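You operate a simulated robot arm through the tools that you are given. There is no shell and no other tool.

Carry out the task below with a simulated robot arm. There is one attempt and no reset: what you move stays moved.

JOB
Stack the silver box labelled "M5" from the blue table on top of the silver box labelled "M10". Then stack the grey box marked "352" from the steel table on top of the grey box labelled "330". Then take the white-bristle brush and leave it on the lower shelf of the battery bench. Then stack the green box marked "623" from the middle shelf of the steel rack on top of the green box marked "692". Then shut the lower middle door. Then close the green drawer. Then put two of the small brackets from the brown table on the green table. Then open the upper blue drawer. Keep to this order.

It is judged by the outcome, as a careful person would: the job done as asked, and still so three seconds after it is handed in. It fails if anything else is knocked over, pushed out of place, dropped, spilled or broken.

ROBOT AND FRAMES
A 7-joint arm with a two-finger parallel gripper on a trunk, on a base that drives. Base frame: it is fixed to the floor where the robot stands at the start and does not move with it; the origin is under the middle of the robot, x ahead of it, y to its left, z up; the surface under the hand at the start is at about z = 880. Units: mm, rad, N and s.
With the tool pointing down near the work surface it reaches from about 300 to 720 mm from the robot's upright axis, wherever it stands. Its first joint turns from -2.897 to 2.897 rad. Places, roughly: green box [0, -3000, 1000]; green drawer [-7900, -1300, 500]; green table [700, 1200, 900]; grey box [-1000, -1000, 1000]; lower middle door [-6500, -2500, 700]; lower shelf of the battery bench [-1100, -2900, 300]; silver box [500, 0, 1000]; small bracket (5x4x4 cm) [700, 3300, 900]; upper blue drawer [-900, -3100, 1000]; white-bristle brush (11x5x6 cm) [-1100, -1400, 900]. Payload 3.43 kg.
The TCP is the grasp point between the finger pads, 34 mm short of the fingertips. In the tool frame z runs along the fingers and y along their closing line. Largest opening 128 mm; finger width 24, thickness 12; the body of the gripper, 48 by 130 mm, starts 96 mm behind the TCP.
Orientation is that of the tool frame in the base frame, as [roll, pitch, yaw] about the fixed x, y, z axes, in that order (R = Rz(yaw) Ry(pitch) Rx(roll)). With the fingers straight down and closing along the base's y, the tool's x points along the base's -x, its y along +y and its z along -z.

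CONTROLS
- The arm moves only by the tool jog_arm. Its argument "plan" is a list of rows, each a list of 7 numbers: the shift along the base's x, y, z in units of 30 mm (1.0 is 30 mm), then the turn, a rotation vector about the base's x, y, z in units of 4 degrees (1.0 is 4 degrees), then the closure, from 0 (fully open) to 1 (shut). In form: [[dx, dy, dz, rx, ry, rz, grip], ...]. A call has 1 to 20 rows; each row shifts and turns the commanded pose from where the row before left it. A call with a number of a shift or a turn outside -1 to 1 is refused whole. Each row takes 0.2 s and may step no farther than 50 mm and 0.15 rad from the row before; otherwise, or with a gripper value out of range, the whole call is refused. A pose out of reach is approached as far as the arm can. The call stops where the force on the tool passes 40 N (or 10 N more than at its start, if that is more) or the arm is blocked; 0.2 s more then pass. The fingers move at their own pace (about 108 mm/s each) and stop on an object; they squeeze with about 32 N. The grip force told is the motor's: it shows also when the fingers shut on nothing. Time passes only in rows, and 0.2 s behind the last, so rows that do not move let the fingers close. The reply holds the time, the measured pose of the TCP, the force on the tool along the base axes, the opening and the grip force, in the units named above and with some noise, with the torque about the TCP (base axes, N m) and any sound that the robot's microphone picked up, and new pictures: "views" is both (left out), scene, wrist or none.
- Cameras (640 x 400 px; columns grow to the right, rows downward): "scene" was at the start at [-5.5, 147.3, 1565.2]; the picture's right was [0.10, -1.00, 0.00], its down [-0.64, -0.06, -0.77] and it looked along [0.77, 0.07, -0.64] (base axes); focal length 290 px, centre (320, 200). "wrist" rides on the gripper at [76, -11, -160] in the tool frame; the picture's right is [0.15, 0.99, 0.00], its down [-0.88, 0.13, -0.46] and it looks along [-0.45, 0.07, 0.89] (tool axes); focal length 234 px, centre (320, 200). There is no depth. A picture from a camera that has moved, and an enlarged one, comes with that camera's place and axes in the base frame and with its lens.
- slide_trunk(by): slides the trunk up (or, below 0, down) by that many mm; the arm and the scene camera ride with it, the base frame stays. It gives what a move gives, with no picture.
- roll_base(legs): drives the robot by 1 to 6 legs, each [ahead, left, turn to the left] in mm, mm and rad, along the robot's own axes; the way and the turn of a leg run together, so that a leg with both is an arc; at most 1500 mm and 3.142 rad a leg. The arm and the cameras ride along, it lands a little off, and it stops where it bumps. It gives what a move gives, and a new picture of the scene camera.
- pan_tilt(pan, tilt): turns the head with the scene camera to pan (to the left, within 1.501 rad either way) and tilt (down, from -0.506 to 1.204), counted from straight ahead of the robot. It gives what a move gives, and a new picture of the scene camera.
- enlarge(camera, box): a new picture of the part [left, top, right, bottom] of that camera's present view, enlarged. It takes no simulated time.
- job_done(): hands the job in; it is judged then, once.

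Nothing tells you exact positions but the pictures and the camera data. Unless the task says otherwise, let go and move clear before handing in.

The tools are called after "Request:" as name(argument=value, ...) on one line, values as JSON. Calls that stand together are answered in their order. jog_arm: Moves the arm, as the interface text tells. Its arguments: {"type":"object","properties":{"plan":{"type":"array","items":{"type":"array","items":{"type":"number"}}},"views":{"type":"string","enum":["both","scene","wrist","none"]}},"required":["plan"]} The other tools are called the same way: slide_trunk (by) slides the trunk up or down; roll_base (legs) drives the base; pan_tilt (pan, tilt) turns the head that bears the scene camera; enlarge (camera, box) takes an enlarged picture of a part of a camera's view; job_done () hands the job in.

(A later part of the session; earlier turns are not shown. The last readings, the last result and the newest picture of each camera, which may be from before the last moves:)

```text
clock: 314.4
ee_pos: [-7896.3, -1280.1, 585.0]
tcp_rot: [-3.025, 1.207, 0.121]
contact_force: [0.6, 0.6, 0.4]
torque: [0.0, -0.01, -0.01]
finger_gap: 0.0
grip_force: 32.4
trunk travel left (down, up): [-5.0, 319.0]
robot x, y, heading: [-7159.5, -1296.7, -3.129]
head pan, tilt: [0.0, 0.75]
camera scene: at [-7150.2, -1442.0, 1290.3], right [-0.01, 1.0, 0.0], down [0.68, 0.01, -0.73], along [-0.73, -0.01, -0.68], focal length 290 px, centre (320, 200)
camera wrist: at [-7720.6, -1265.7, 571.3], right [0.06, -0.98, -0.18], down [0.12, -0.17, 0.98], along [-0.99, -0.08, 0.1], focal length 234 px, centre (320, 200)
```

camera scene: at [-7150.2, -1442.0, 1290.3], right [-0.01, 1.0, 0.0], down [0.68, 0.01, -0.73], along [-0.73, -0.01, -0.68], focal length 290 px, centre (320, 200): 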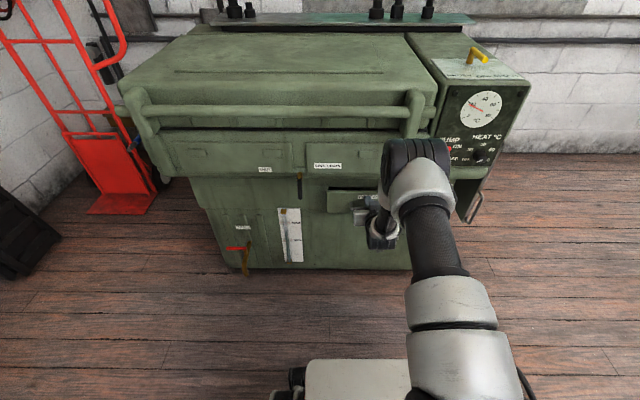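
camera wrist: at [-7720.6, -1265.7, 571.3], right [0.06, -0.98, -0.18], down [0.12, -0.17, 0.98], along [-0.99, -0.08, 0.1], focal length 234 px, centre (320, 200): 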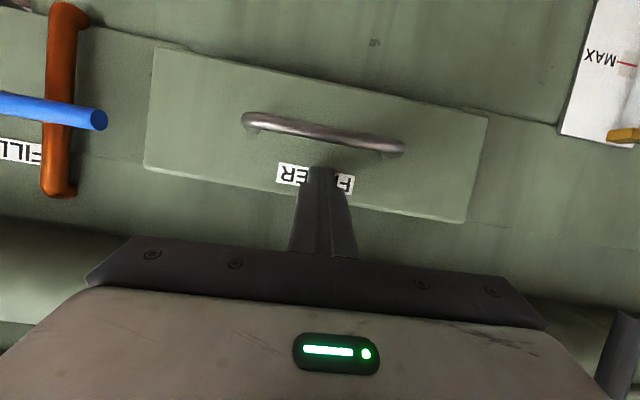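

Almost flush now. I'll keep pressing in small steps until it stops.

Request:
jog_arm(plan=[[-0.25, 0, 0, 0, 0, 0, 1], [-0.25, 0, 0, 0, 0, 0, 1], [0, 0, 0, 0, 0, 0, 1]], views="wrist")

Request:
jog_arm(plan=[[-0.2, 0, 0, 0, 0, 0, 1], [-0.2, 0, 0, 0, 0, 0, 1], [0, 0, 0, 0, 0, 0, 1]])

```text
clock: 315.2
ee_pos: [-7911.3, -1279.6, 584.6]
tcp_rot: [-3.026, 1.206, 0.121]
contact_force: [0.3, 0.3, -0.1]
torque: [0.02, -0.03, -0.02]
finger_gap: 0.0
grip_force: 32.2
trunk travel left (down, up): [-5.0, 319.0]
robot x, y, heading: [-7156.3, -1301.5, -3.128]
head pan, tilt: [0.0, 0.75]
camera wrist: at [-7735.6, -1266.0, 571.4], right [0.06, -0.98, -0.18], down [0.12, -0.17, 0.98], along [-0.99, -0.08, 0.1], focal length 234 px, centre (320, 200)
```

wrist: 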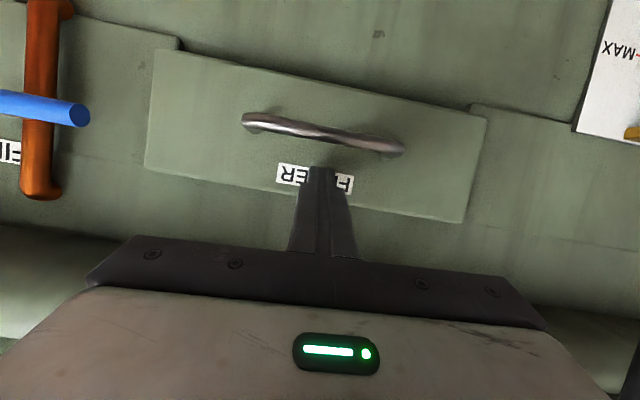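

```text
clock: 315.7
ee_pos: [-7915.7, -1279.1, 580.8]
tcp_rot: [-3.027, 1.2, 0.118]
contact_force: [13.9, -0.5, 5.8]
torque: [0.03, 0.19, 0.01]
finger_gap: 0.1
grip_force: 32.0
trunk travel left (down, up): [-5.0, 319.0]
robot x, y, heading: [-7159.5, -1300.0, -3.13]
head pan, tilt: [0.0, 0.75]
stopped in row 2: the force on the tool passed its limit at 52 N (the readings are from after the stop); the commanded pose is now the measured one
camera scene: at [-7148.6, -1442.0, 1290.4], right [-0.01, 1.0, 0.0], down [0.68, 0.01, -0.73], along [-0.73, -0.01, -0.68], focal length 290 px, centre (320, 200)
camera wrist: at [-7739.4, -1266.0, 569.9], right [0.06, -0.98, -0.18], down [0.11, -0.17, 0.98], along [-0.99, -0.08, 0.1], focal length 234 px, centre (320, 200)
```

scene: 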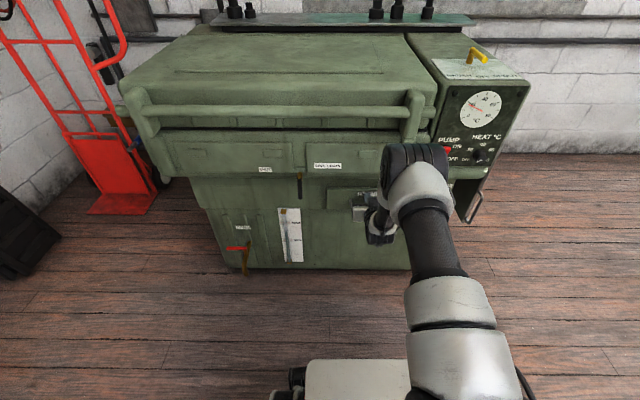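
wrist: 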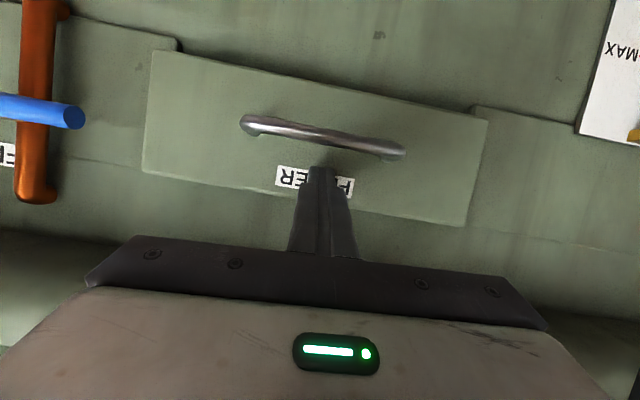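

The drawer hit its stop. I'll back away straight and look at it.

Request:
jog_arm(plan=[[0.5, 0, 0.1, 0, 0, 0, 1], [0.9, 0, 0, 0, 0, 0, 1], [0.9, 0, 0, 0, 0, 0, 1], [0.9, 0, 0, 0, 0, 0, 1], [0.9, 0, 0, 0, 0, 0, 1], [0.9, 0, 0, 0, 0, 0, 1], [0.9, 0, 0, 0, 0, 0, 1], [0.9, 0, 0, 0, 0, 0, 1], [0, 0, 0, 0, 0, 0, 1]])

Request:
roll_base(legs=[[-300, 0, 0]])

Request:
enlarge(camera="scene", box=[200, 80, 480, 260])

```text
clock: 317.7
ee_pos: [-7711.8, -1280.0, 583.7]
tcp_rot: [-3.025, 1.2, 0.117]
contact_force: [-0.4, 0.3, 0.0]
torque: [-0.01, -0.03, 0.01]
finger_gap: 0.2
grip_force: 32.4
trunk travel left (down, up): [-5.0, 319.0]
robot x, y, heading: [-7158.7, -1303.2, -3.126]
head pan, tilt: [0.0, 0.75]
camera scene: at [-7149.8, -1442.0, 1290.3], right [-0.01, 1.0, 0.0], down [0.68, 0.01, -0.73], along [-0.73, -0.01, -0.68], focal length 290 px, centre (320, 200)
camera wrist: at [-7535.7, -1266.1, 571.6], right [0.06, -0.98, -0.18], down [0.11, -0.17, 0.98], along [-0.99, -0.08, 0.1], focal length 234 px, centre (320, 200)
```

scene: 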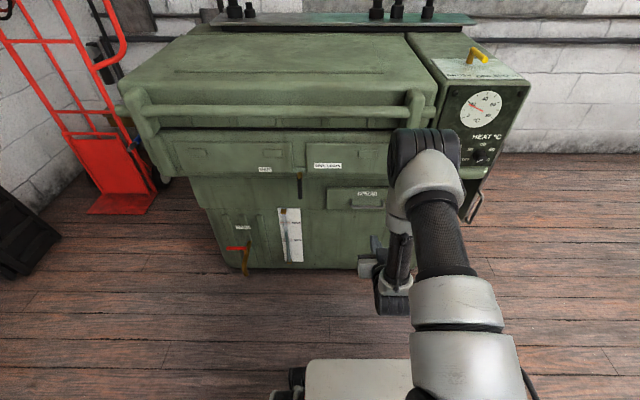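
wrist: 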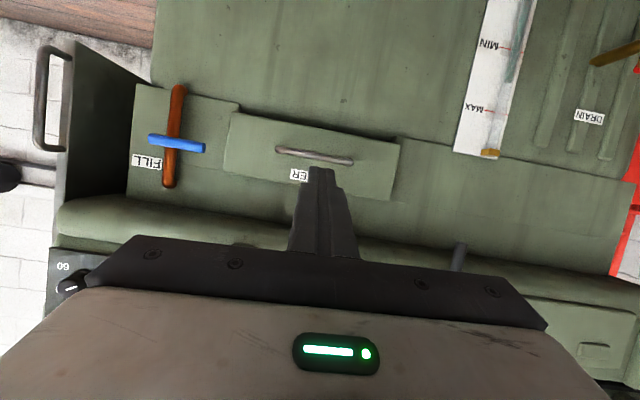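

```text
clock: 319.8
ee_pos: [-7414.1, -1277.8, 584.3]
tcp_rot: [-3.027, 1.202, 0.124]
contact_force: [0.5, -0.5, 0.4]
torque: [-0.04, -0.01, 0.0]
finger_gap: 0.1
grip_force: 32.2
trunk travel left (down, up): [-5.0, 319.0]
robot x, y, heading: [-6859.5, -1295.0, -3.125]
head pan, tilt: [0.0, 0.75]
camera scene: at [-6851.4, -1437.4, 1290.3], right [-0.02, 1.0, 0.0], down [0.68, 0.01, -0.73], along [-0.73, -0.01, -0.68], focal length 290 px, centre (320, 200)
```

scene: 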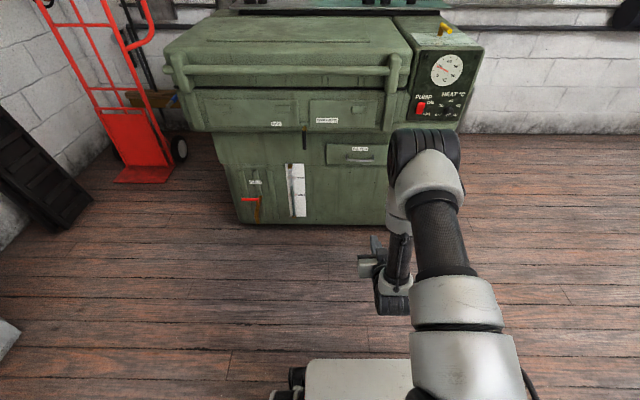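

```text
2.22 times, centred on (340, 170) of scene
camera zoom: at [-6851.4, -1437.4, 1290.3], right [-0.02, 1.0, 0.0], down [0.68, 0.01, -0.73], along [-0.73, -0.01, -0.68], focal length 644 px, centre (276, 267)
```

zoom: 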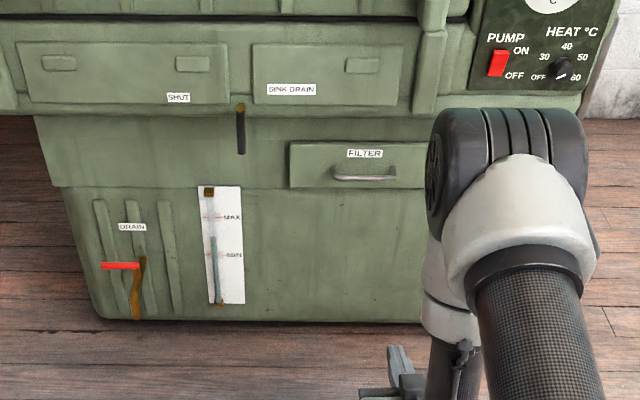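

The green drawer is closed. I'll raise the trunk and set the tool upright again for the trip to the brown table.

Request:
slide_trunk(by=270)

Request:
jog_arm(plan=[[0.25, 0, 0.64, 0, -0.97, 0, 0.5], [0.25, 0, 0.64, 0, -0.97, 0, 0.5], [0.25, 0, 0.64, 0, -0.97, 0, 0.5], [0.25, 0, 0.64, 0, -0.97, 0, 0.5], [0.25, 0, 0.64, 0, -0.97, 0, 0.5], [0.25, 0, 0.64, 0, -0.97, 0, 0.5], [0.25, 0, 0.64, 0, -0.97, 0, 0.5], [0.25, 0, 0.64, 0, -0.97, 0, 0.5], [0.25, 0, 0.64, 0, -0.97, 0, 0.5], [0.25, 0, 0.64, 0, -0.97, 0, 0.5], [0.25, 0, 0.64, 0, -0.97, 0, 0.5], [0.25, 0, 0.64, 0, -0.97, 0, 0.5], [0.25, 0, 0.64, 0, -0.97, 0, 0.5], [0.25, 0, 0.64, 0, -0.97, 0, 0.5], [0.25, 0, 0.64, 0, -0.97, 0, 0.5], [0.25, 0, 0.64, 0, -0.97, 0, 0.5], [0.25, 0, 0.64, 0, -0.97, 0, 0.5], [0.25, 0, 0.64, 0, -0.8, 0, 0.5], [0, 0, 0, 0, 0, 0, 0.5]], views="none")

Request:
pan_tilt(pan=-0.9, tilt=0.4)

```text
clock: 322.5
ee_pos: [-7413.8, -1278.1, 853.9]
tcp_rot: [-3.027, 1.201, 0.121]
contact_force: [-0.2, 0.8, 0.5]
torque: [-0.05, 0.02, 0.05]
finger_gap: 0.0
grip_force: 31.6
trunk travel left (down, up): [-275.0, 49.0]
robot x, y, heading: [-6862.6, -1297.0, -3.128]
head pan, tilt: [0.0, 0.75]
```

```text
clock: 326.5
ee_pos: [-7280.1, -1277.2, 1198.9]
tcp_rot: [-3.14, -0.006, 0.044]
contact_force: [0.0, 0.2, -0.5]
torque: [0.0, -0.04, 0.04]
finger_gap: 63.9
grip_force: 0.1
trunk travel left (down, up): [-275.0, 49.0]
robot x, y, heading: [-6860.7, -1294.8, -3.119]
head pan, tilt: [0.0, 0.75]
```

```text
clock: 327.7
ee_pos: [-7279.9, -1276.3, 1199.5]
tcp_rot: [-3.139, -0.002, 0.043]
contact_force: [1.1, 0.6, -0.5]
torque: [-0.02, -0.04, 0.04]
finger_gap: 64.0
grip_force: 0.1
trunk travel left (down, up): [-275.0, 49.0]
robot x, y, heading: [-6860.1, -1296.0, -3.125]
head pan, tilt: [-0.901, 0.4]
camera scene: at [-6827.4, -1364.5, 1591.4], right [0.77, 0.64, 0.0], down [0.25, -0.3, -0.92], along [-0.58, 0.71, -0.39], focal length 290 px, centre (320, 200)
```

scene: 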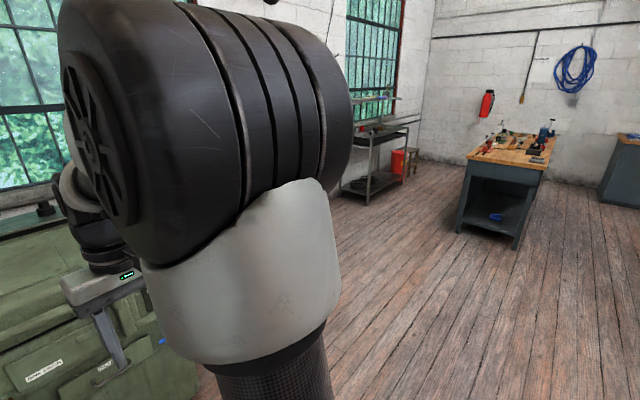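

Next are the brackets on the brown table, far to the north-east. I'll turn around here and go back through the same passage.

Request:
roll_base(legs=[[0, 0, 1.57], [0, 0, 1.56]])

Request:
pan_tilt(pan=0, tilt=0.45)

```text
clock: 335.9
ee_pos: [-6441.6, -1321.3, 1198.4]
tcp_rot: [-3.14, -0.004, -3.111]
contact_force: [0.4, 0.7, 0.8]
torque: [0.0, 0.01, -0.05]
finger_gap: 64.0
grip_force: 0.0
trunk travel left (down, up): [-275.0, 49.0]
robot x, y, heading: [-6862.0, -1295.1, 0.001]
head pan, tilt: [-0.901, 0.4]
camera scene: at [-6893.7, -1230.3, 1591.4], right [-0.78, -0.62, 0.0], down [-0.24, 0.3, -0.92], along [0.58, -0.72, -0.39], focal length 290 px, centre (320, 200)
```

scene: 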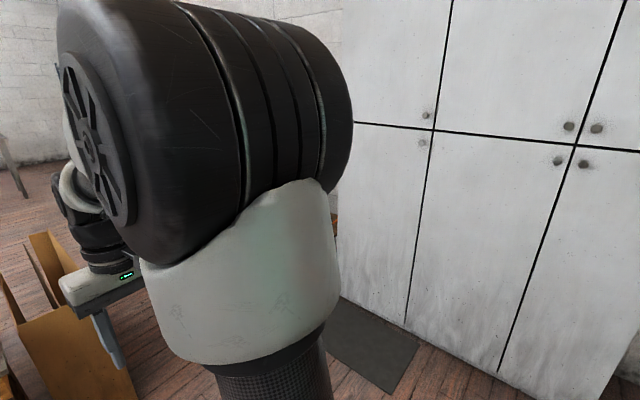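

```text
clock: 337.1
ee_pos: [-6441.3, -1321.0, 1198.5]
tcp_rot: [-3.141, -0.004, -3.109]
contact_force: [-0.2, 0.3, -1.0]
torque: [-0.01, -0.05, -0.03]
finger_gap: 64.0
grip_force: 0.0
trunk travel left (down, up): [-275.0, 49.0]
robot x, y, heading: [-6862.3, -1300.3, 0.006]
head pan, tilt: [0.0, 0.45]
camera scene: at [-6859.6, -1157.6, 1586.7], right [0.0, -1.0, 0.0], down [-0.44, 0.0, -0.9], along [0.9, 0.0, -0.44], focal length 290 px, centre (320, 200)
```

scene: 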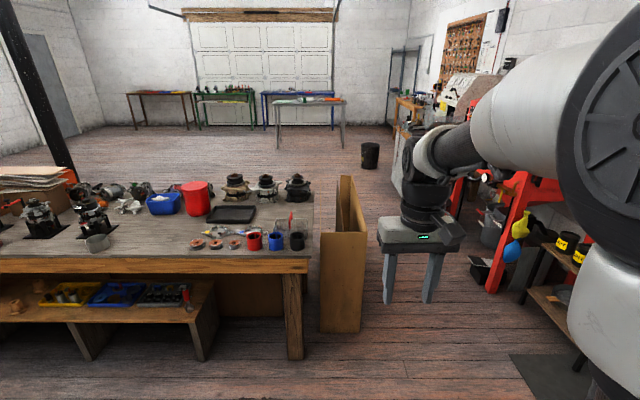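

I'll strafe right to the passage line y ≈ -1750 and drive east through it.

Request:
roll_base(legs=[[0, -450, 0], [700, 0, 0]])

```text
clock: 345.4
ee_pos: [-5744.5, -1756.4, 1199.0]
tcp_rot: [-3.14, -0.003, -3.102]
contact_force: [-0.2, -0.2, 0.2]
torque: [0.01, 0.02, 0.01]
finger_gap: 63.9
grip_force: 0.1
trunk travel left (down, up): [-275.0, 49.0]
robot x, y, heading: [-6162.8, -1737.9, 0.016]
head pan, tilt: [0.0, 0.45]
camera scene: at [-6163.6, -1596.3, 1586.7], right [0.01, -1.0, 0.0], down [-0.44, -0.01, -0.9], along [0.9, 0.01, -0.44], focal length 290 px, centre (320, 200)
```

scene: 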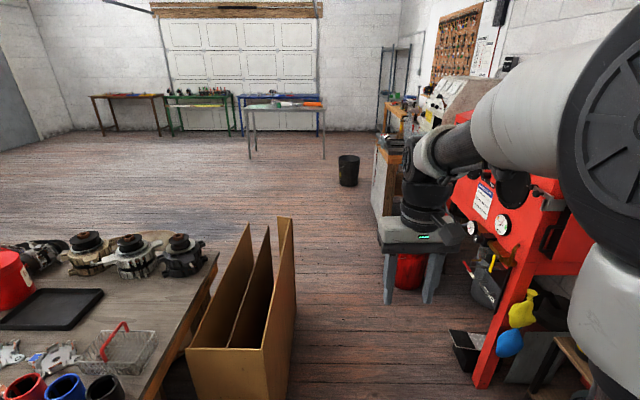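

Request:
roll_base(legs=[[0, 0, -0.018], [1300, 0, 0], [1300, 0, 0]])

```text
clock: 358.4
ee_pos: [-3137.1, -1722.3, 1199.1]
tcp_rot: [-3.139, -0.004, -3.087]
contact_force: [0.0, 0.3, -0.5]
torque: [-0.02, -0.01, -0.02]
finger_gap: 63.6
grip_force: 0.2
trunk travel left (down, up): [-275.0, 49.0]
robot x, y, heading: [-3556.0, -1705.5, 0.032]
head pan, tilt: [0.0, 0.45]
camera scene: at [-3559.0, -1568.6, 1586.7], right [0.03, -1.0, 0.0], down [-0.44, -0.01, -0.9], along [0.9, 0.02, -0.44], focal length 290 px, centre (320, 200)
```

scene: 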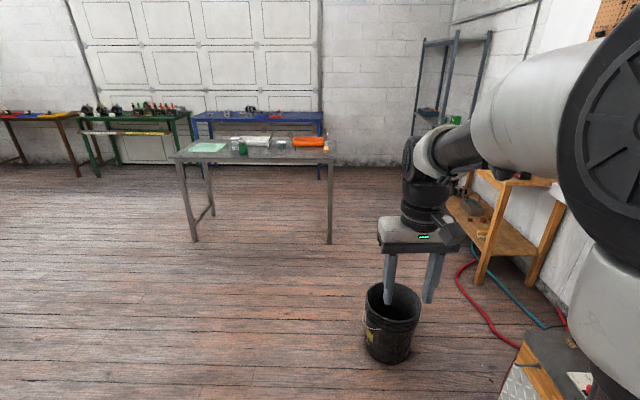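

Through the passage. I'll drive diagonally across the open floor toward the brown table at about (700, 3300).

Request:
roll_base(legs=[[0, 0, -0.03], [1000, 1100, 0], [1000, 1100, 0], [800, 1100, 0]])

Request:
pan_tilt(pan=0.5, tilt=0.5)

```text
clock: 390.8
ee_pos: [-423.3, 1681.8, 1197.3]
tcp_rot: [-3.14, -0.003, -3.075]
contact_force: [-0.4, -0.1, 0.6]
torque: [-0.01, -0.01, -0.03]
finger_gap: 64.1
grip_force: 0.0
trunk travel left (down, up): [-275.0, 49.0]
robot x, y, heading: [-845.6, 1694.6, 0.04]
head pan, tilt: [0.0, 0.45]
camera scene: at [-848.1, 1830.7, 1586.7], right [0.04, -1.0, 0.0], down [-0.43, -0.02, -0.9], along [0.9, 0.04, -0.44], focal length 290 px, centre (320, 200)
```

scene: 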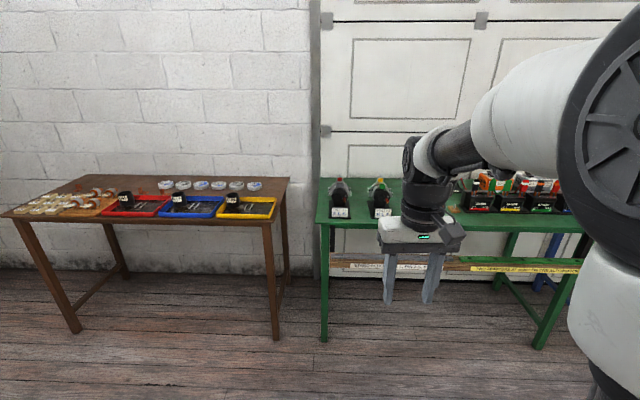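

```text
clock: 391.7
ee_pos: [-425.9, 1682.7, 1199.3]
tcp_rot: [-3.139, -0.002, -3.076]
contact_force: [0.6, 0.1, -0.2]
torque: [-0.01, -0.03, -0.01]
finger_gap: 64.0
grip_force: 0.1
trunk travel left (down, up): [-275.0, 49.0]
robot x, y, heading: [-844.7, 1690.1, 0.036]
head pan, tilt: [0.499, 0.499]
camera scene: at [-861.8, 1873.6, 1582.3], right [0.51, -0.86, 0.0], down [-0.41, -0.25, -0.88], along [0.75, 0.45, -0.48], focal length 290 px, centre (320, 200)
```

scene: 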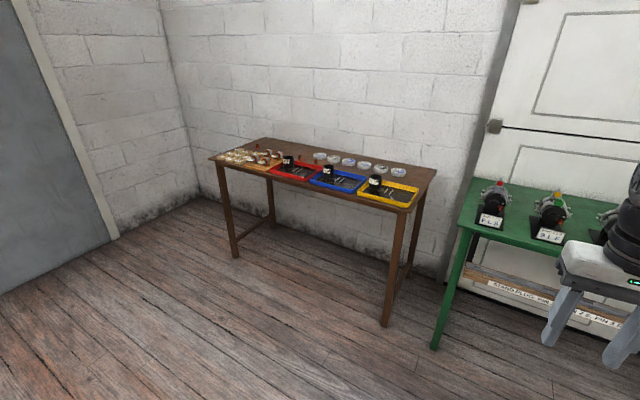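

Request:
enlarge(camera="scene", box=[205, 130, 440, 220])

```text
2.72 times, centred on (322, 175) of scene
camera zoom: at [-861.8, 1873.6, 1582.3], right [0.51, -0.86, 0.0], down [-0.41, -0.25, -0.88], along [0.75, 0.45, -0.48], focal length 789 px, centre (313, 268)
```

zoom: 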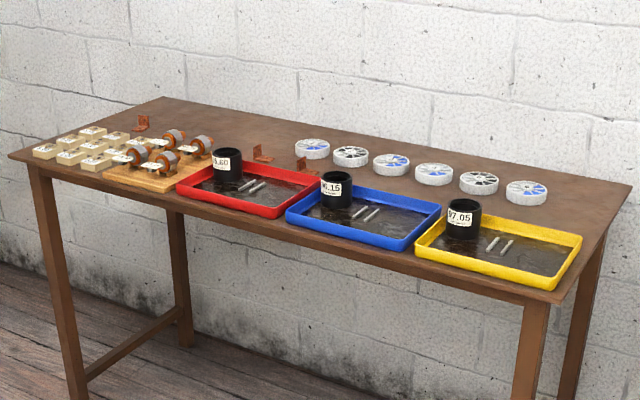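

The small brackets are the three copper L-pieces behind the trays. I'll use the two near (664, 2929) and (657, 2809), so I'll drive up in front of them.

Request:
roll_base(legs=[[0, 0, -0.04], [0, 1180, 0], [700, 0, 0]])

Request:
pan_tilt(pan=0, tilt=0.6)

```text
clock: 407.1
ee_pos: [278.0, 2828.0, 1199.2]
tcp_rot: [-3.14, -0.003, -3.131]
contact_force: [0.7, 0.3, 0.1]
torque: [0.03, 0.0, -0.01]
finger_gap: 64.0
grip_force: 0.1
trunk travel left (down, up): [-275.0, 49.0]
robot x, y, heading: [-143.0, 2862.9, -0.015]
head pan, tilt: [0.499, 0.499]
camera scene: at [-148.1, 3043.4, 1582.3], right [0.47, -0.88, 0.0], down [-0.42, -0.22, -0.88], along [0.78, 0.41, -0.48], focal length 290 px, centre (320, 200)
```

scene: 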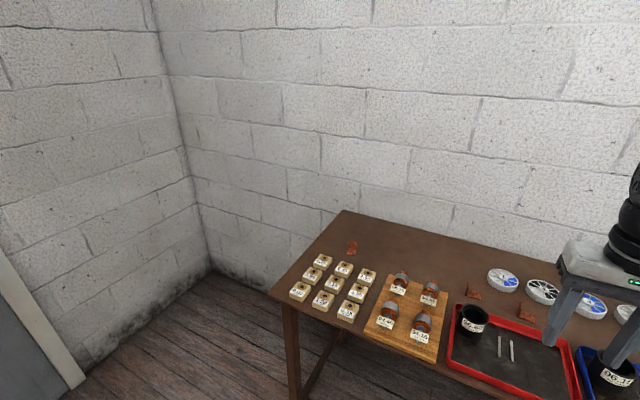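

```text
clock: 408.0
ee_pos: [277.2, 2828.6, 1199.3]
tcp_rot: [-3.14, -0.003, -3.129]
contact_force: [0.0, -0.9, -1.0]
torque: [0.0, 0.0, -0.02]
finger_gap: 63.9
grip_force: 0.2
trunk travel left (down, up): [-275.0, 49.0]
robot x, y, heading: [-138.7, 2862.5, -0.012]
head pan, tilt: [0.0, 0.6]
camera scene: at [-140.4, 2999.8, 1573.2], right [-0.01, -1.0, 0.0], down [-0.56, 0.01, -0.83], along [0.83, -0.01, -0.56], focal length 290 px, centre (320, 200)
```

scene: 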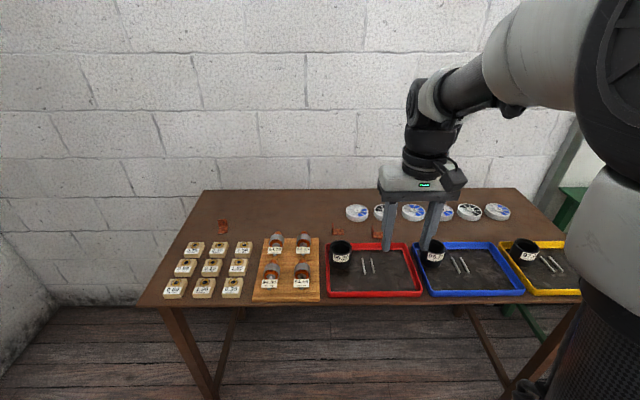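

Request:
roll_base(legs=[[145, 0, 0.012]])

Request:
enlarge(camera="scene", box=[300, 200, 460, 300])

```text
clock: 409.4
ee_pos: [423.8, 2832.9, 1199.0]
tcp_rot: [-3.141, -0.003, -3.115]
contact_force: [0.1, 0.0, 0.2]
torque: [-0.03, 0.02, -0.01]
finger_gap: 64.1
grip_force: 0.1
trunk travel left (down, up): [-275.0, 49.0]
robot x, y, heading: [4.0, 2860.9, -0.001]
head pan, tilt: [0.0, 0.6]
camera scene: at [3.3, 2998.6, 1573.2], right [0.0, -1.0, 0.0], down [-0.57, 0.0, -0.82], along [0.82, 0.0, -0.57], focal length 290 px, centre (320, 200)
```

scene: 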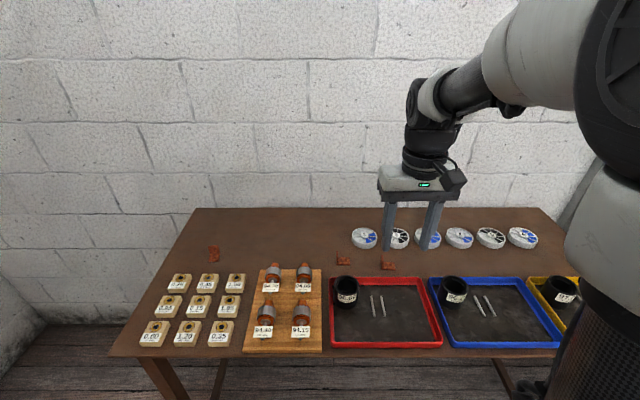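

```text
4.00 times, centred on (380, 250) of scene
camera zoom: at [3.3, 2998.6, 1573.2], right [0.0, -1.0, 0.0], down [-0.57, 0.0, -0.82], along [0.82, 0.0, -0.57], focal length 1158 px, centre (80, 0)
```

zoom: 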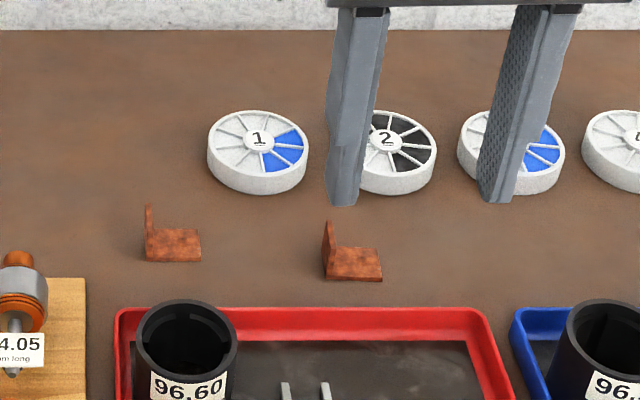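

The brackets are L-shaped: a base plate lying on the table (top z ≈ 893) with an upright flange on its +y side. I'll grip the upright flange of the nearer one (about (640, 2807)) across y, so I'll go above it and look.

Request:
jog_arm(plan=[[0.8, -0.097, -0.7, 0, 0, -0.043, 0.65], [0.8, -0.097, -0.7, 0, 0, -0.043, 0.65], [0.8, -0.097, -0.7, 0, 0, -0.043, 0.65], [0.8, -0.097, -0.7, 0, 0, -0.043, 0.65], [0.8, -0.097, -0.7, 0, 0, -0.043, 0.65], [0.8, -0.097, -0.7, 0, 0, -0.043, 0.65], [0.8, -0.097, -0.7, 0, 0, -0.043, 0.65], [0.8, -0.097, -0.7, 0, 0, -0.043, 0.65], [0.8, -0.097, -0.7, 0, 0, -0.043, 0.65], [0, 0, 0, 0, 0, 0, 0.65]])

Request:
enlarge(camera="wrist", box=[240, 90, 440, 215])

```text
clock: 411.6
ee_pos: [640.4, 2806.5, 1010.3]
tcp_rot: [-3.14, -0.003, 3.141]
contact_force: [0.0, 0.9, -0.8]
torque: [0.0, 0.0, -0.01]
finger_gap: 44.9
grip_force: 0.0
trunk travel left (down, up): [-275.0, 49.0]
robot x, y, heading: [6.8, 2860.0, -0.002]
head pan, tilt: [0.0, 0.6]
camera scene: at [3.0, 2998.6, 1573.2], right [0.0, -1.0, 0.0], down [-0.57, 0.0, -0.83], along [0.83, 0.0, -0.57], focal length 290 px, centre (320, 200)
camera wrist: at [564.4, 2795.0, 1170.1], right [-0.15, 0.99, 0.0], down [0.88, 0.13, 0.45], along [0.45, 0.07, -0.89], focal length 234 px, centre (320, 200)
```

scene: 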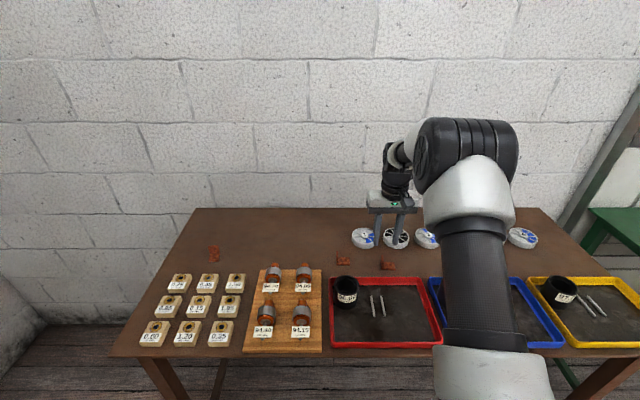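
wrist: 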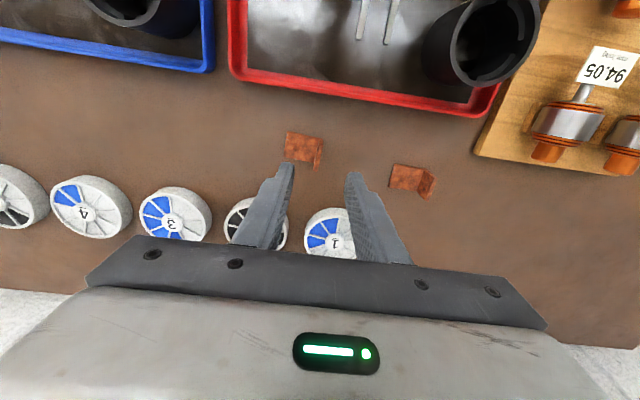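

```text
3.20 times, centred on (340, 152) of wrist
camera zoom: at [564.4, 2795.0, 1170.1], right [-0.15, 0.99, 0.0], down [0.88, 0.13, 0.45], along [0.45, 0.07, -0.89], focal length 749 px, centre (256, 352)
```

zoom: 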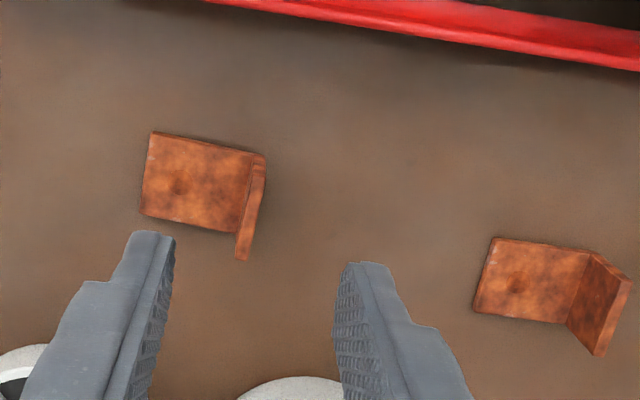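

The flange of this bracket is at y ≈ 2805, x from 620 to 652. I'll descend so the fingertips stop just above its base plate, then close.

Request:
jog_arm(plan=[[-0.1, -0.05, -0.8, 0, 0, 0, 0.65], [0, 0, -0.8, 0, 0, 0, 0.65], [0, 0, -0.6, 0, 0, 0, 0.65], [0, 0, -0.2, 0, 0, 0, 0.65], [0, 0, 0, 0, 0, 0, 0.65]])

Request:
enlarge(camera="wrist", box=[240, 110, 440, 235])

```text
clock: 412.8
ee_pos: [636.2, 2805.0, 937.1]
tcp_rot: [-3.14, -0.006, -3.141]
contact_force: [-0.6, -0.5, 0.7]
torque: [0.04, 0.01, -0.01]
finger_gap: 44.7
grip_force: 0.0
trunk travel left (down, up): [-275.0, 49.0]
robot x, y, heading: [3.5, 2855.9, -0.004]
head pan, tilt: [0.0, 0.6]
camera scene: at [2.8, 2998.6, 1573.2], right [0.0, -1.0, 0.0], down [-0.56, 0.0, -0.83], along [0.83, 0.0, -0.56], focal length 290 px, centre (320, 200)
camera wrist: at [560.6, 2793.0, 1097.6], right [-0.15, 0.99, 0.0], down [0.88, 0.13, 0.45], along [0.45, 0.07, -0.89], focal length 234 px, centre (320, 200)
```

scene: 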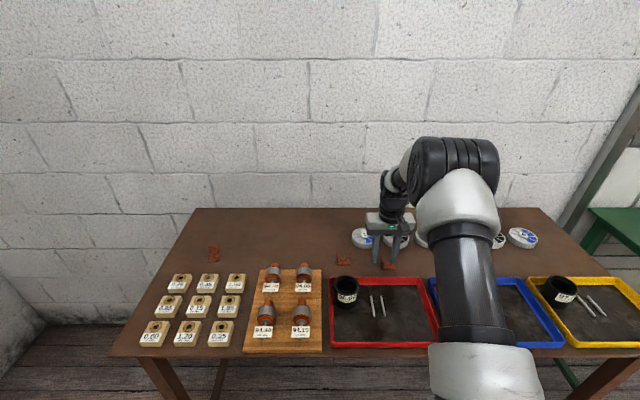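
wrist: 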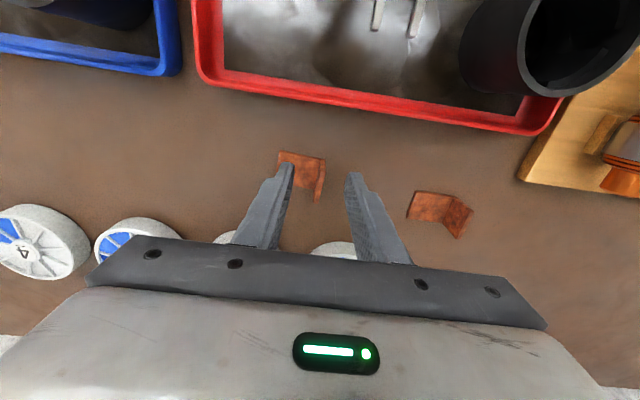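

```text
3.20 times, centred on (340, 172) of wrist
camera zoom: at [560.6, 2793.0, 1097.6], right [-0.15, 0.99, 0.0], down [0.88, 0.13, 0.45], along [0.45, 0.07, -0.89], focal length 749 px, centre (256, 288)
```

zoom: 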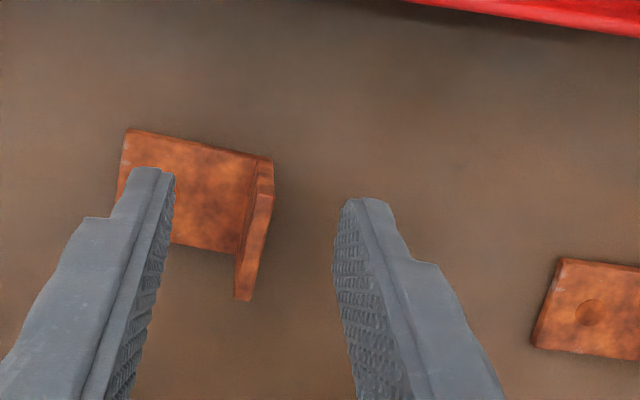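

The flange is centred between the fingers. I'll close on it and lift.

Request:
jog_arm(plan=[[0, 0, 0, 0, 0, 0, 0.8], [0, 0, 0, 0, 0, 0, 0.9], [0, 0, 0, 0, 0, 0, 1], [0, 0, 0, 0, 0, 0, 1], [0, 0, 0.3, 0, 0, 0, 1], [0, 0, 0.7, 0, 0, 0, 1], [0, 0, 0.9, 0, 0, 0, 1], [0, 0, 0.9, 0, 0, 0, 1], [0, 0, 0.9, 0, 0, 0, 1], [0, 0, 0, 0, 0, 0, 1]])

Request:
enlarge(camera="wrist", box=[240, 110, 440, 235])

```text
clock: 414.9
ee_pos: [637.4, 2804.6, 1048.9]
tcp_rot: [-3.14, -0.002, 3.141]
contact_force: [0.2, -0.2, -1.9]
torque: [0.01, -0.02, 0.0]
finger_gap: 4.1
grip_force: 31.8
trunk travel left (down, up): [-275.0, 49.0]
robot x, y, heading: [3.4, 2859.0, -0.002]
head pan, tilt: [0.0, 0.6]
camera scene: at [2.8, 2998.6, 1573.2], right [0.0, -1.0, 0.0], down [-0.56, 0.0, -0.83], along [0.83, 0.0, -0.56], focal length 290 px, centre (320, 200)
camera wrist: at [561.4, 2793.8, 1209.8], right [-0.15, 0.99, 0.0], down [0.88, 0.13, 0.45], along [0.45, 0.07, -0.89], focal length 234 px, centre (320, 200)
```

scene: 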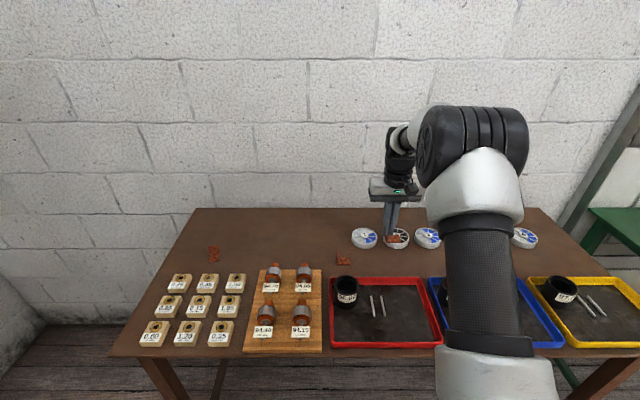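
wrist: 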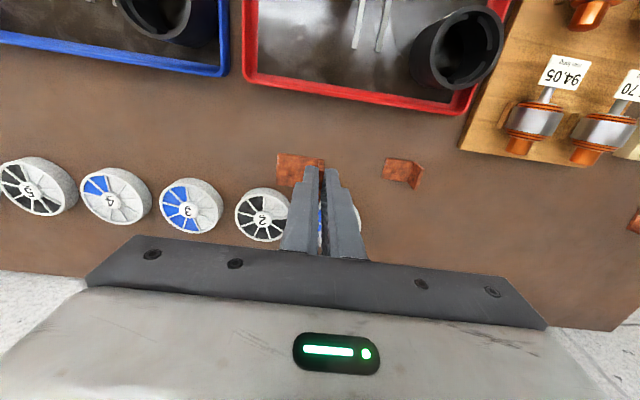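

```text
3.20 times, centred on (340, 172) of wrist
camera zoom: at [561.4, 2793.8, 1209.8], right [-0.15, 0.99, 0.0], down [0.88, 0.13, 0.45], along [0.45, 0.07, -0.89], focal length 749 px, centre (256, 288)
```

zoom: 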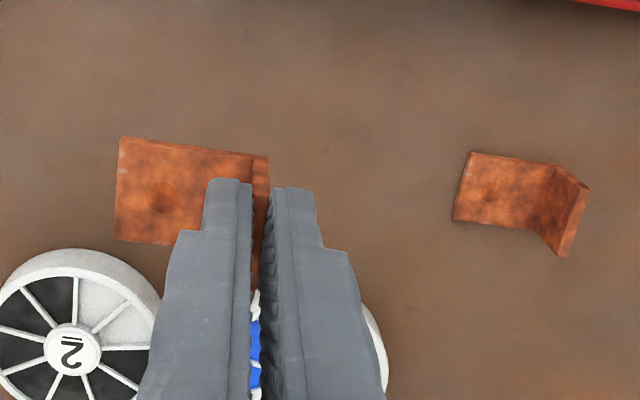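

The bracket is held (4 mm plate). I'll lift it to carry height, tuck back, and drive south to the green table to find a free spot.

Request:
jog_arm(plan=[[-0.6, 0.1, 0.6, 0, 0, 0, 1], [-0.7, 0.1, 0.6, 0, 0, 0, 1], [-0.7, 0.1, 0.6, 0, 0, 0, 1], [-0.7, 0.1, 0.6, 0, 0, 0, 1], [-0.7, 0.1, 0.6, 0, 0, 0, 1], [-0.7, 0.1, 0.3, 0, 0, 0, 1], [-0.7, 0.1, 0, 0, 0, 0, 1], [-0.7, 0.1, 0, 0, 0, 0, 1], [-0.7, 0.1, 0, 0, 0, 0, 1], [0, 0, 0, 0, 0, 0, 1]], views="none")

Request:
roll_base(legs=[[-150, 0, 0], [0, -1200, 0]])

Request:
pan_tilt(pan=-0.3, tilt=0.7)

```text
clock: 417.1
ee_pos: [449.9, 2832.4, 1147.4]
tcp_rot: [-3.14, -0.004, -3.141]
contact_force: [-0.1, -0.1, -0.8]
torque: [0.0, 0.03, 0.02]
finger_gap: 4.1
grip_force: 32.3
trunk travel left (down, up): [-275.0, 49.0]
robot x, y, heading: [7.0, 2860.2, -0.0]
head pan, tilt: [0.0, 0.6]
```

```text
clock: 429.9
ee_pos: [307.6, 1642.1, 1147.7]
tcp_rot: [-3.138, -0.003, -3.128]
contact_force: [-0.7, 0.3, -0.3]
torque: [0.05, 0.04, -0.01]
finger_gap: 4.2
grip_force: 32.0
trunk travel left (down, up): [-275.0, 49.0]
robot x, y, heading: [-136.9, 1662.6, 0.012]
head pan, tilt: [0.0, 0.6]
camera scene: at [-143.0, 1803.3, 1573.2], right [0.01, -1.0, 0.0], down [-0.56, -0.01, -0.83], along [0.82, 0.01, -0.56], focal length 290 px, centre (320, 200)
```

scene: 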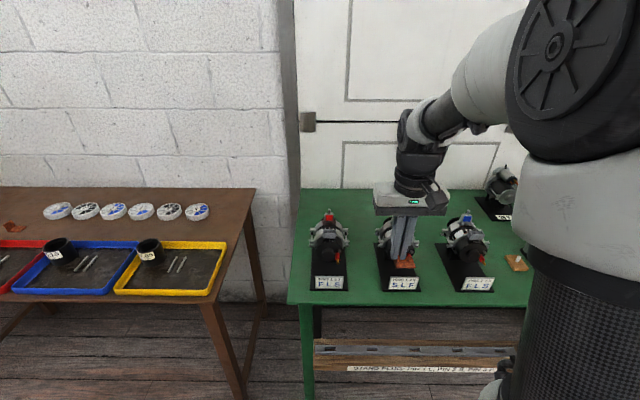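

```text
clock: 430.7
ee_pos: [306.9, 1643.7, 1147.4]
tcp_rot: [-3.139, -0.002, -3.129]
contact_force: [0.4, 0.1, 0.3]
torque: [-0.02, 0.0, -0.03]
finger_gap: 4.0
grip_force: 32.2
trunk travel left (down, up): [-275.0, 49.0]
robot x, y, heading: [-137.5, 1664.4, 0.016]
head pan, tilt: [-0.3, 0.7]
camera scene: at [-149.8, 1778.1, 1564.6], right [-0.28, -0.96, 0.0], down [-0.62, 0.18, -0.77], along [0.73, -0.22, -0.64], focal length 290 px, centre (320, 200)
```

scene: 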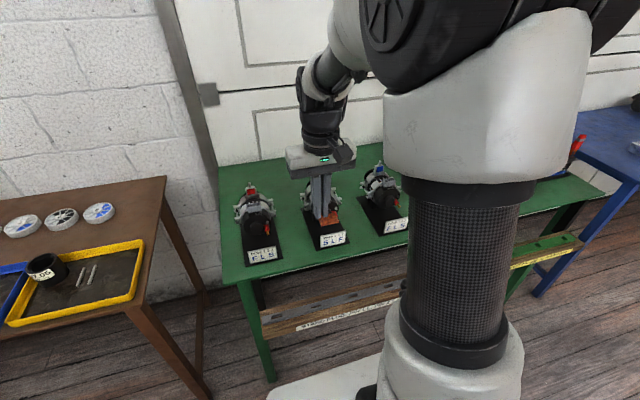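

The left part of the green table is crowded. The front strip before the battery row (x ≈ 372–486, y ≈ 500–1000) was free, so I'll strafe there.

Request:
roll_base(legs=[[0, 0, -0.015], [0, -880, 0]])

Request:
pan_tilt(pan=0, tilt=0.75)

```text
clock: 439.9
ee_pos: [304.1, 744.8, 1147.2]
tcp_rot: [-3.139, -0.004, -3.141]
contact_force: [-0.4, -0.4, -0.2]
torque: [0.03, 0.03, 0.02]
finger_gap: 4.2
grip_force: 32.0
trunk travel left (down, up): [-275.0, 49.0]
robot x, y, heading: [-142.1, 772.1, -0.002]
head pan, tilt: [-0.3, 0.7]
camera scene: at [-149.7, 887.3, 1564.6], right [-0.3, -0.95, 0.0], down [-0.62, 0.19, -0.76], along [0.73, -0.23, -0.64], focal length 290 px, centre (320, 200)
```

scene: 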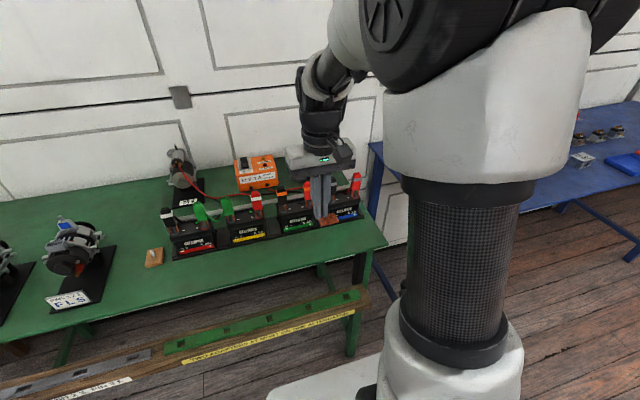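

```text
clock: 440.7
ee_pos: [305.4, 746.5, 1148.4]
tcp_rot: [-3.14, -0.004, -3.141]
contact_force: [0.1, 0.4, -1.6]
torque: [0.0, 0.02, 0.03]
finger_gap: 4.5
grip_force: 31.8
trunk travel left (down, up): [-275.0, 49.0]
robot x, y, heading: [-139.0, 774.4, 0.002]
head pan, tilt: [0.0, 0.75]
camera scene: at [-148.0, 912.4, 1560.3], right [0.0, -1.0, 0.0], down [-0.68, 0.0, -0.73], along [0.73, 0.0, -0.68], focal length 290 px, centre (320, 200)
```

scene: 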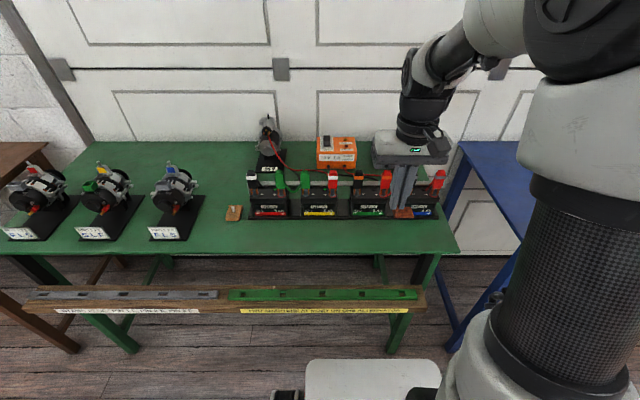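

The front strip is free. I'll place the first bracket near (425, 700), moving above it and checking the height as I descend.

Request:
jog_arm(plan=[[0.8, -0.3, -0.66, 0, 0, 0, 1], [0.8, -0.3, -0.66, 0, 0, 0, 1], [0.8, -0.3, -0.66, 0, 0, 0, 1], [0.8, -0.3, -0.66, 0, 0, 0, 1], [0.8, -0.3, -0.66, 0, 0, 0, 1], [0, 0, 0, 0, 0, 0, 1]])

Request:
jog_arm(plan=[[0, 0, -0.8, 0, 0, 0, 1], [0, 0, -0.8, 0, 0, 0, 1], [0, 0, -0.4, 0, 0, 0, 1], [0, 0, 0, 0, 0, 0, 1]])

```text
clock: 442.1
ee_pos: [425.8, 701.1, 1048.9]
tcp_rot: [-3.139, -0.005, 3.141]
contact_force: [0.0, 0.5, 0.9]
torque: [-0.03, 0.04, -0.02]
finger_gap: 4.2
grip_force: 32.4
trunk travel left (down, up): [-275.0, 49.0]
robot x, y, heading: [-138.9, 773.6, -0.006]
head pan, tilt: [0.0, 0.75]
camera scene: at [-147.8, 912.4, 1560.3], right [0.0, -1.0, 0.0], down [-0.68, 0.0, -0.73], along [0.73, 0.0, -0.68], focal length 290 px, centre (320, 200)
camera wrist: at [351.2, 689.6, 1209.1], right [-0.15, 0.99, 0.0], down [0.88, 0.13, 0.45], along [0.45, 0.07, -0.89], focal length 234 px, centre (320, 200)
```

scene: 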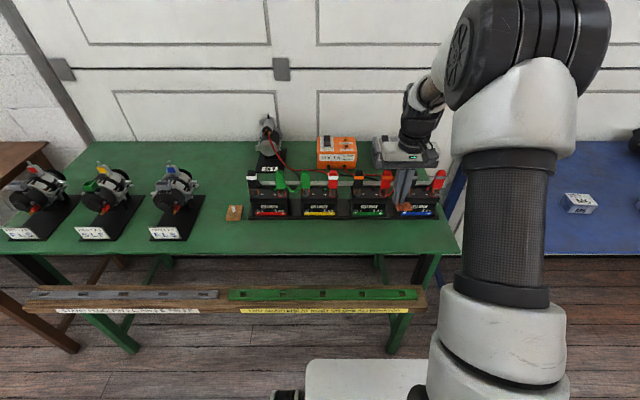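
wrist: 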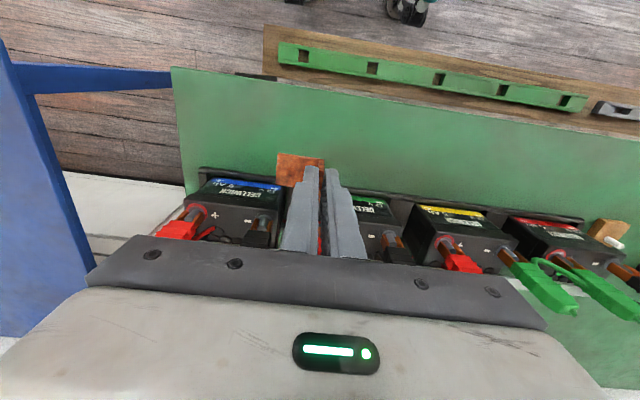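

```text
clock: 443.1
ee_pos: [425.6, 701.0, 990.0]
tcp_rot: [-3.141, -0.003, -3.141]
contact_force: [0.2, 0.3, -1.2]
torque: [0.02, -0.02, -0.01]
finger_gap: 4.4
grip_force: 31.6
trunk travel left (down, up): [-275.0, 49.0]
robot x, y, heading: [-142.8, 773.4, 0.003]
head pan, tilt: [0.0, 0.75]
camera scene: at [-147.9, 912.5, 1560.3], right [0.0, -1.0, 0.0], down [-0.68, 0.0, -0.73], along [0.73, 0.0, -0.68], focal length 290 px, centre (320, 200)
camera wrist: at [351.4, 690.1, 1150.2], right [-0.15, 0.99, 0.0], down [0.88, 0.13, 0.45], along [0.45, 0.07, -0.89], focal length 234 px, centre (320, 200)
```

scene: 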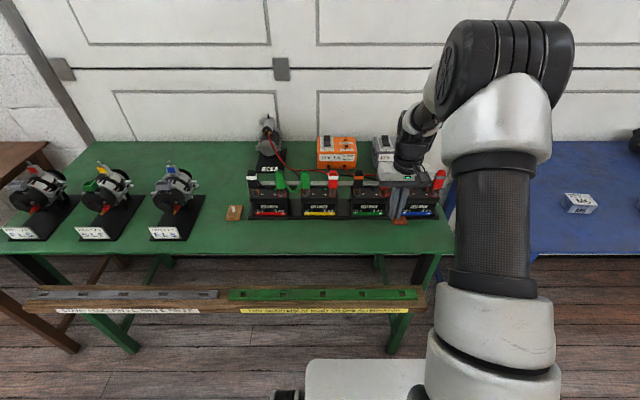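
wrist: 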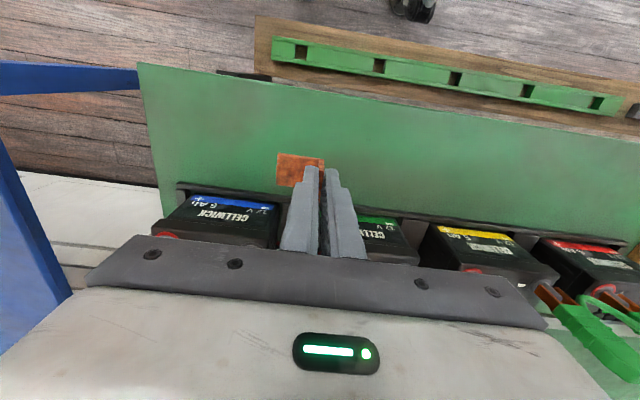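

The green table top is at about z = 883, so contact should come near TCP z ≈ 930. I'll lower stepwise.

Request:
jog_arm(plan=[[0, 0, -0.7, 0, 0, 0, 1], [0, 0, -0.6, 0, 0, 0, 1], [0, 0, -0.3, 0, 0, 0, 1], [0, 0, 0, 0, 0, 0, 1]], views="none")

Request:
jog_arm(plan=[[0, 0, -0.1, 0, 0, 0, 1], [0, 0, 0, 0, 0, 0, 1]], views="wrist")

Request:
enlarge(camera="wrist", box=[240, 110, 440, 235])

```text
clock: 444.1
ee_pos: [425.7, 700.9, 940.5]
tcp_rot: [-3.141, -0.003, 3.141]
contact_force: [0.1, 0.9, -0.7]
torque: [-0.01, 0.02, 0.01]
finger_gap: 4.2
grip_force: 31.8
trunk travel left (down, up): [-275.0, 49.0]
robot x, y, heading: [-139.1, 776.8, -0.003]
head pan, tilt: [0.0, 0.75]
```

```text
clock: 444.7
ee_pos: [425.0, 700.2, 937.8]
tcp_rot: [-3.14, -0.003, -3.141]
contact_force: [-0.6, 0.3, -1.3]
torque: [0.02, 0.01, -0.06]
finger_gap: 4.2
grip_force: 32.1
trunk travel left (down, up): [-275.0, 49.0]
robot x, y, heading: [-140.0, 773.1, -0.005]
head pan, tilt: [0.0, 0.75]
camera wrist: at [349.9, 689.5, 1097.9], right [-0.15, 0.99, 0.0], down [0.88, 0.13, 0.45], along [0.45, 0.07, -0.89], focal length 234 px, centre (320, 200)
```

wrist: 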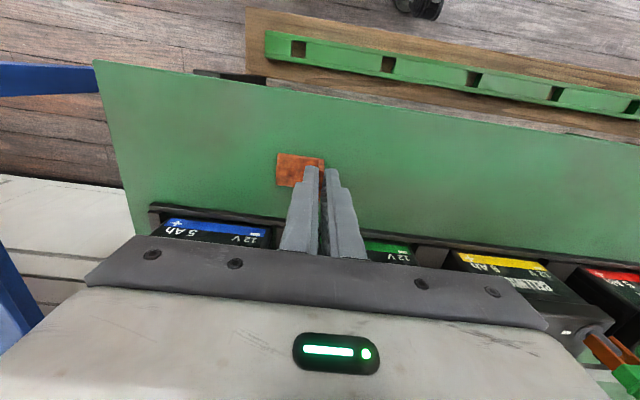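

```text
3.20 times, centred on (340, 172) of wrist
camera zoom: at [349.9, 689.5, 1097.9], right [-0.15, 0.99, 0.0], down [0.88, 0.13, 0.45], along [0.45, 0.07, -0.89], focal length 749 px, centre (256, 288)
```

zoom: 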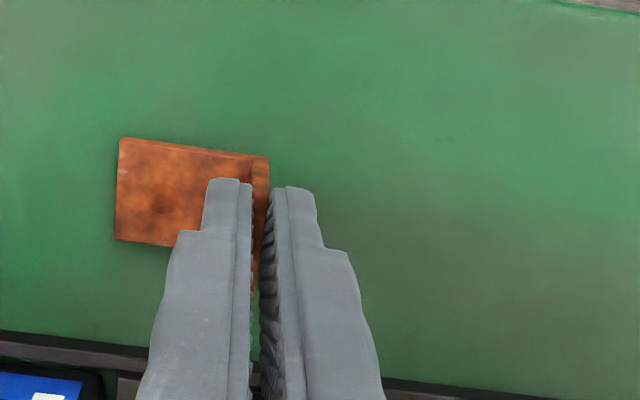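

Request:
jog_arm(plan=[[0, 0, -0.1, 0, 0, 0, 1], [0, 0, 0, 0, 0, 0, 1]], views="none")

Request:
jog_arm(plan=[[0, 0, -0.1, 0, 0, 0, 1], [0, 0, 0, 0, 0, 0, 1]], views="none")

Request:
jog_arm(plan=[[0, 0, -0.08, 0, 0, 0, 1], [0, 0, 0, 0, 0, 0, 1]], views="none")

```text
clock: 445.3
ee_pos: [425.2, 701.1, 937.6]
tcp_rot: [-3.138, -0.001, -3.14]
contact_force: [-4.5, 2.3, 20.4]
torque: [0.03, 0.23, 0.0]
finger_gap: 4.0
grip_force: 32.3
trunk travel left (down, up): [-275.0, 49.0]
robot x, y, heading: [-142.0, 772.3, -0.004]
head pan, tilt: [0.0, 0.75]
```

```text
clock: 445.9
ee_pos: [424.8, 699.7, 932.9]
tcp_rot: [-3.14, 0.001, -3.141]
contact_force: [0.4, -0.1, 22.7]
torque: [-0.03, -0.07, 0.01]
finger_gap: 4.2
grip_force: 32.1
trunk travel left (down, up): [-275.0, 49.0]
robot x, y, heading: [-140.4, 775.3, -0.006]
head pan, tilt: [0.0, 0.75]
```

```text
clock: 446.5
ee_pos: [424.8, 699.9, 930.7]
tcp_rot: [-3.141, 0.0, 3.14]
contact_force: [4.4, -1.1, 22.9]
torque: [-0.06, -0.21, -0.03]
finger_gap: 4.3
grip_force: 32.1
trunk travel left (down, up): [-275.0, 49.0]
robot x, y, heading: [-140.2, 771.8, -0.002]
head pan, tilt: [0.0, 0.75]
```

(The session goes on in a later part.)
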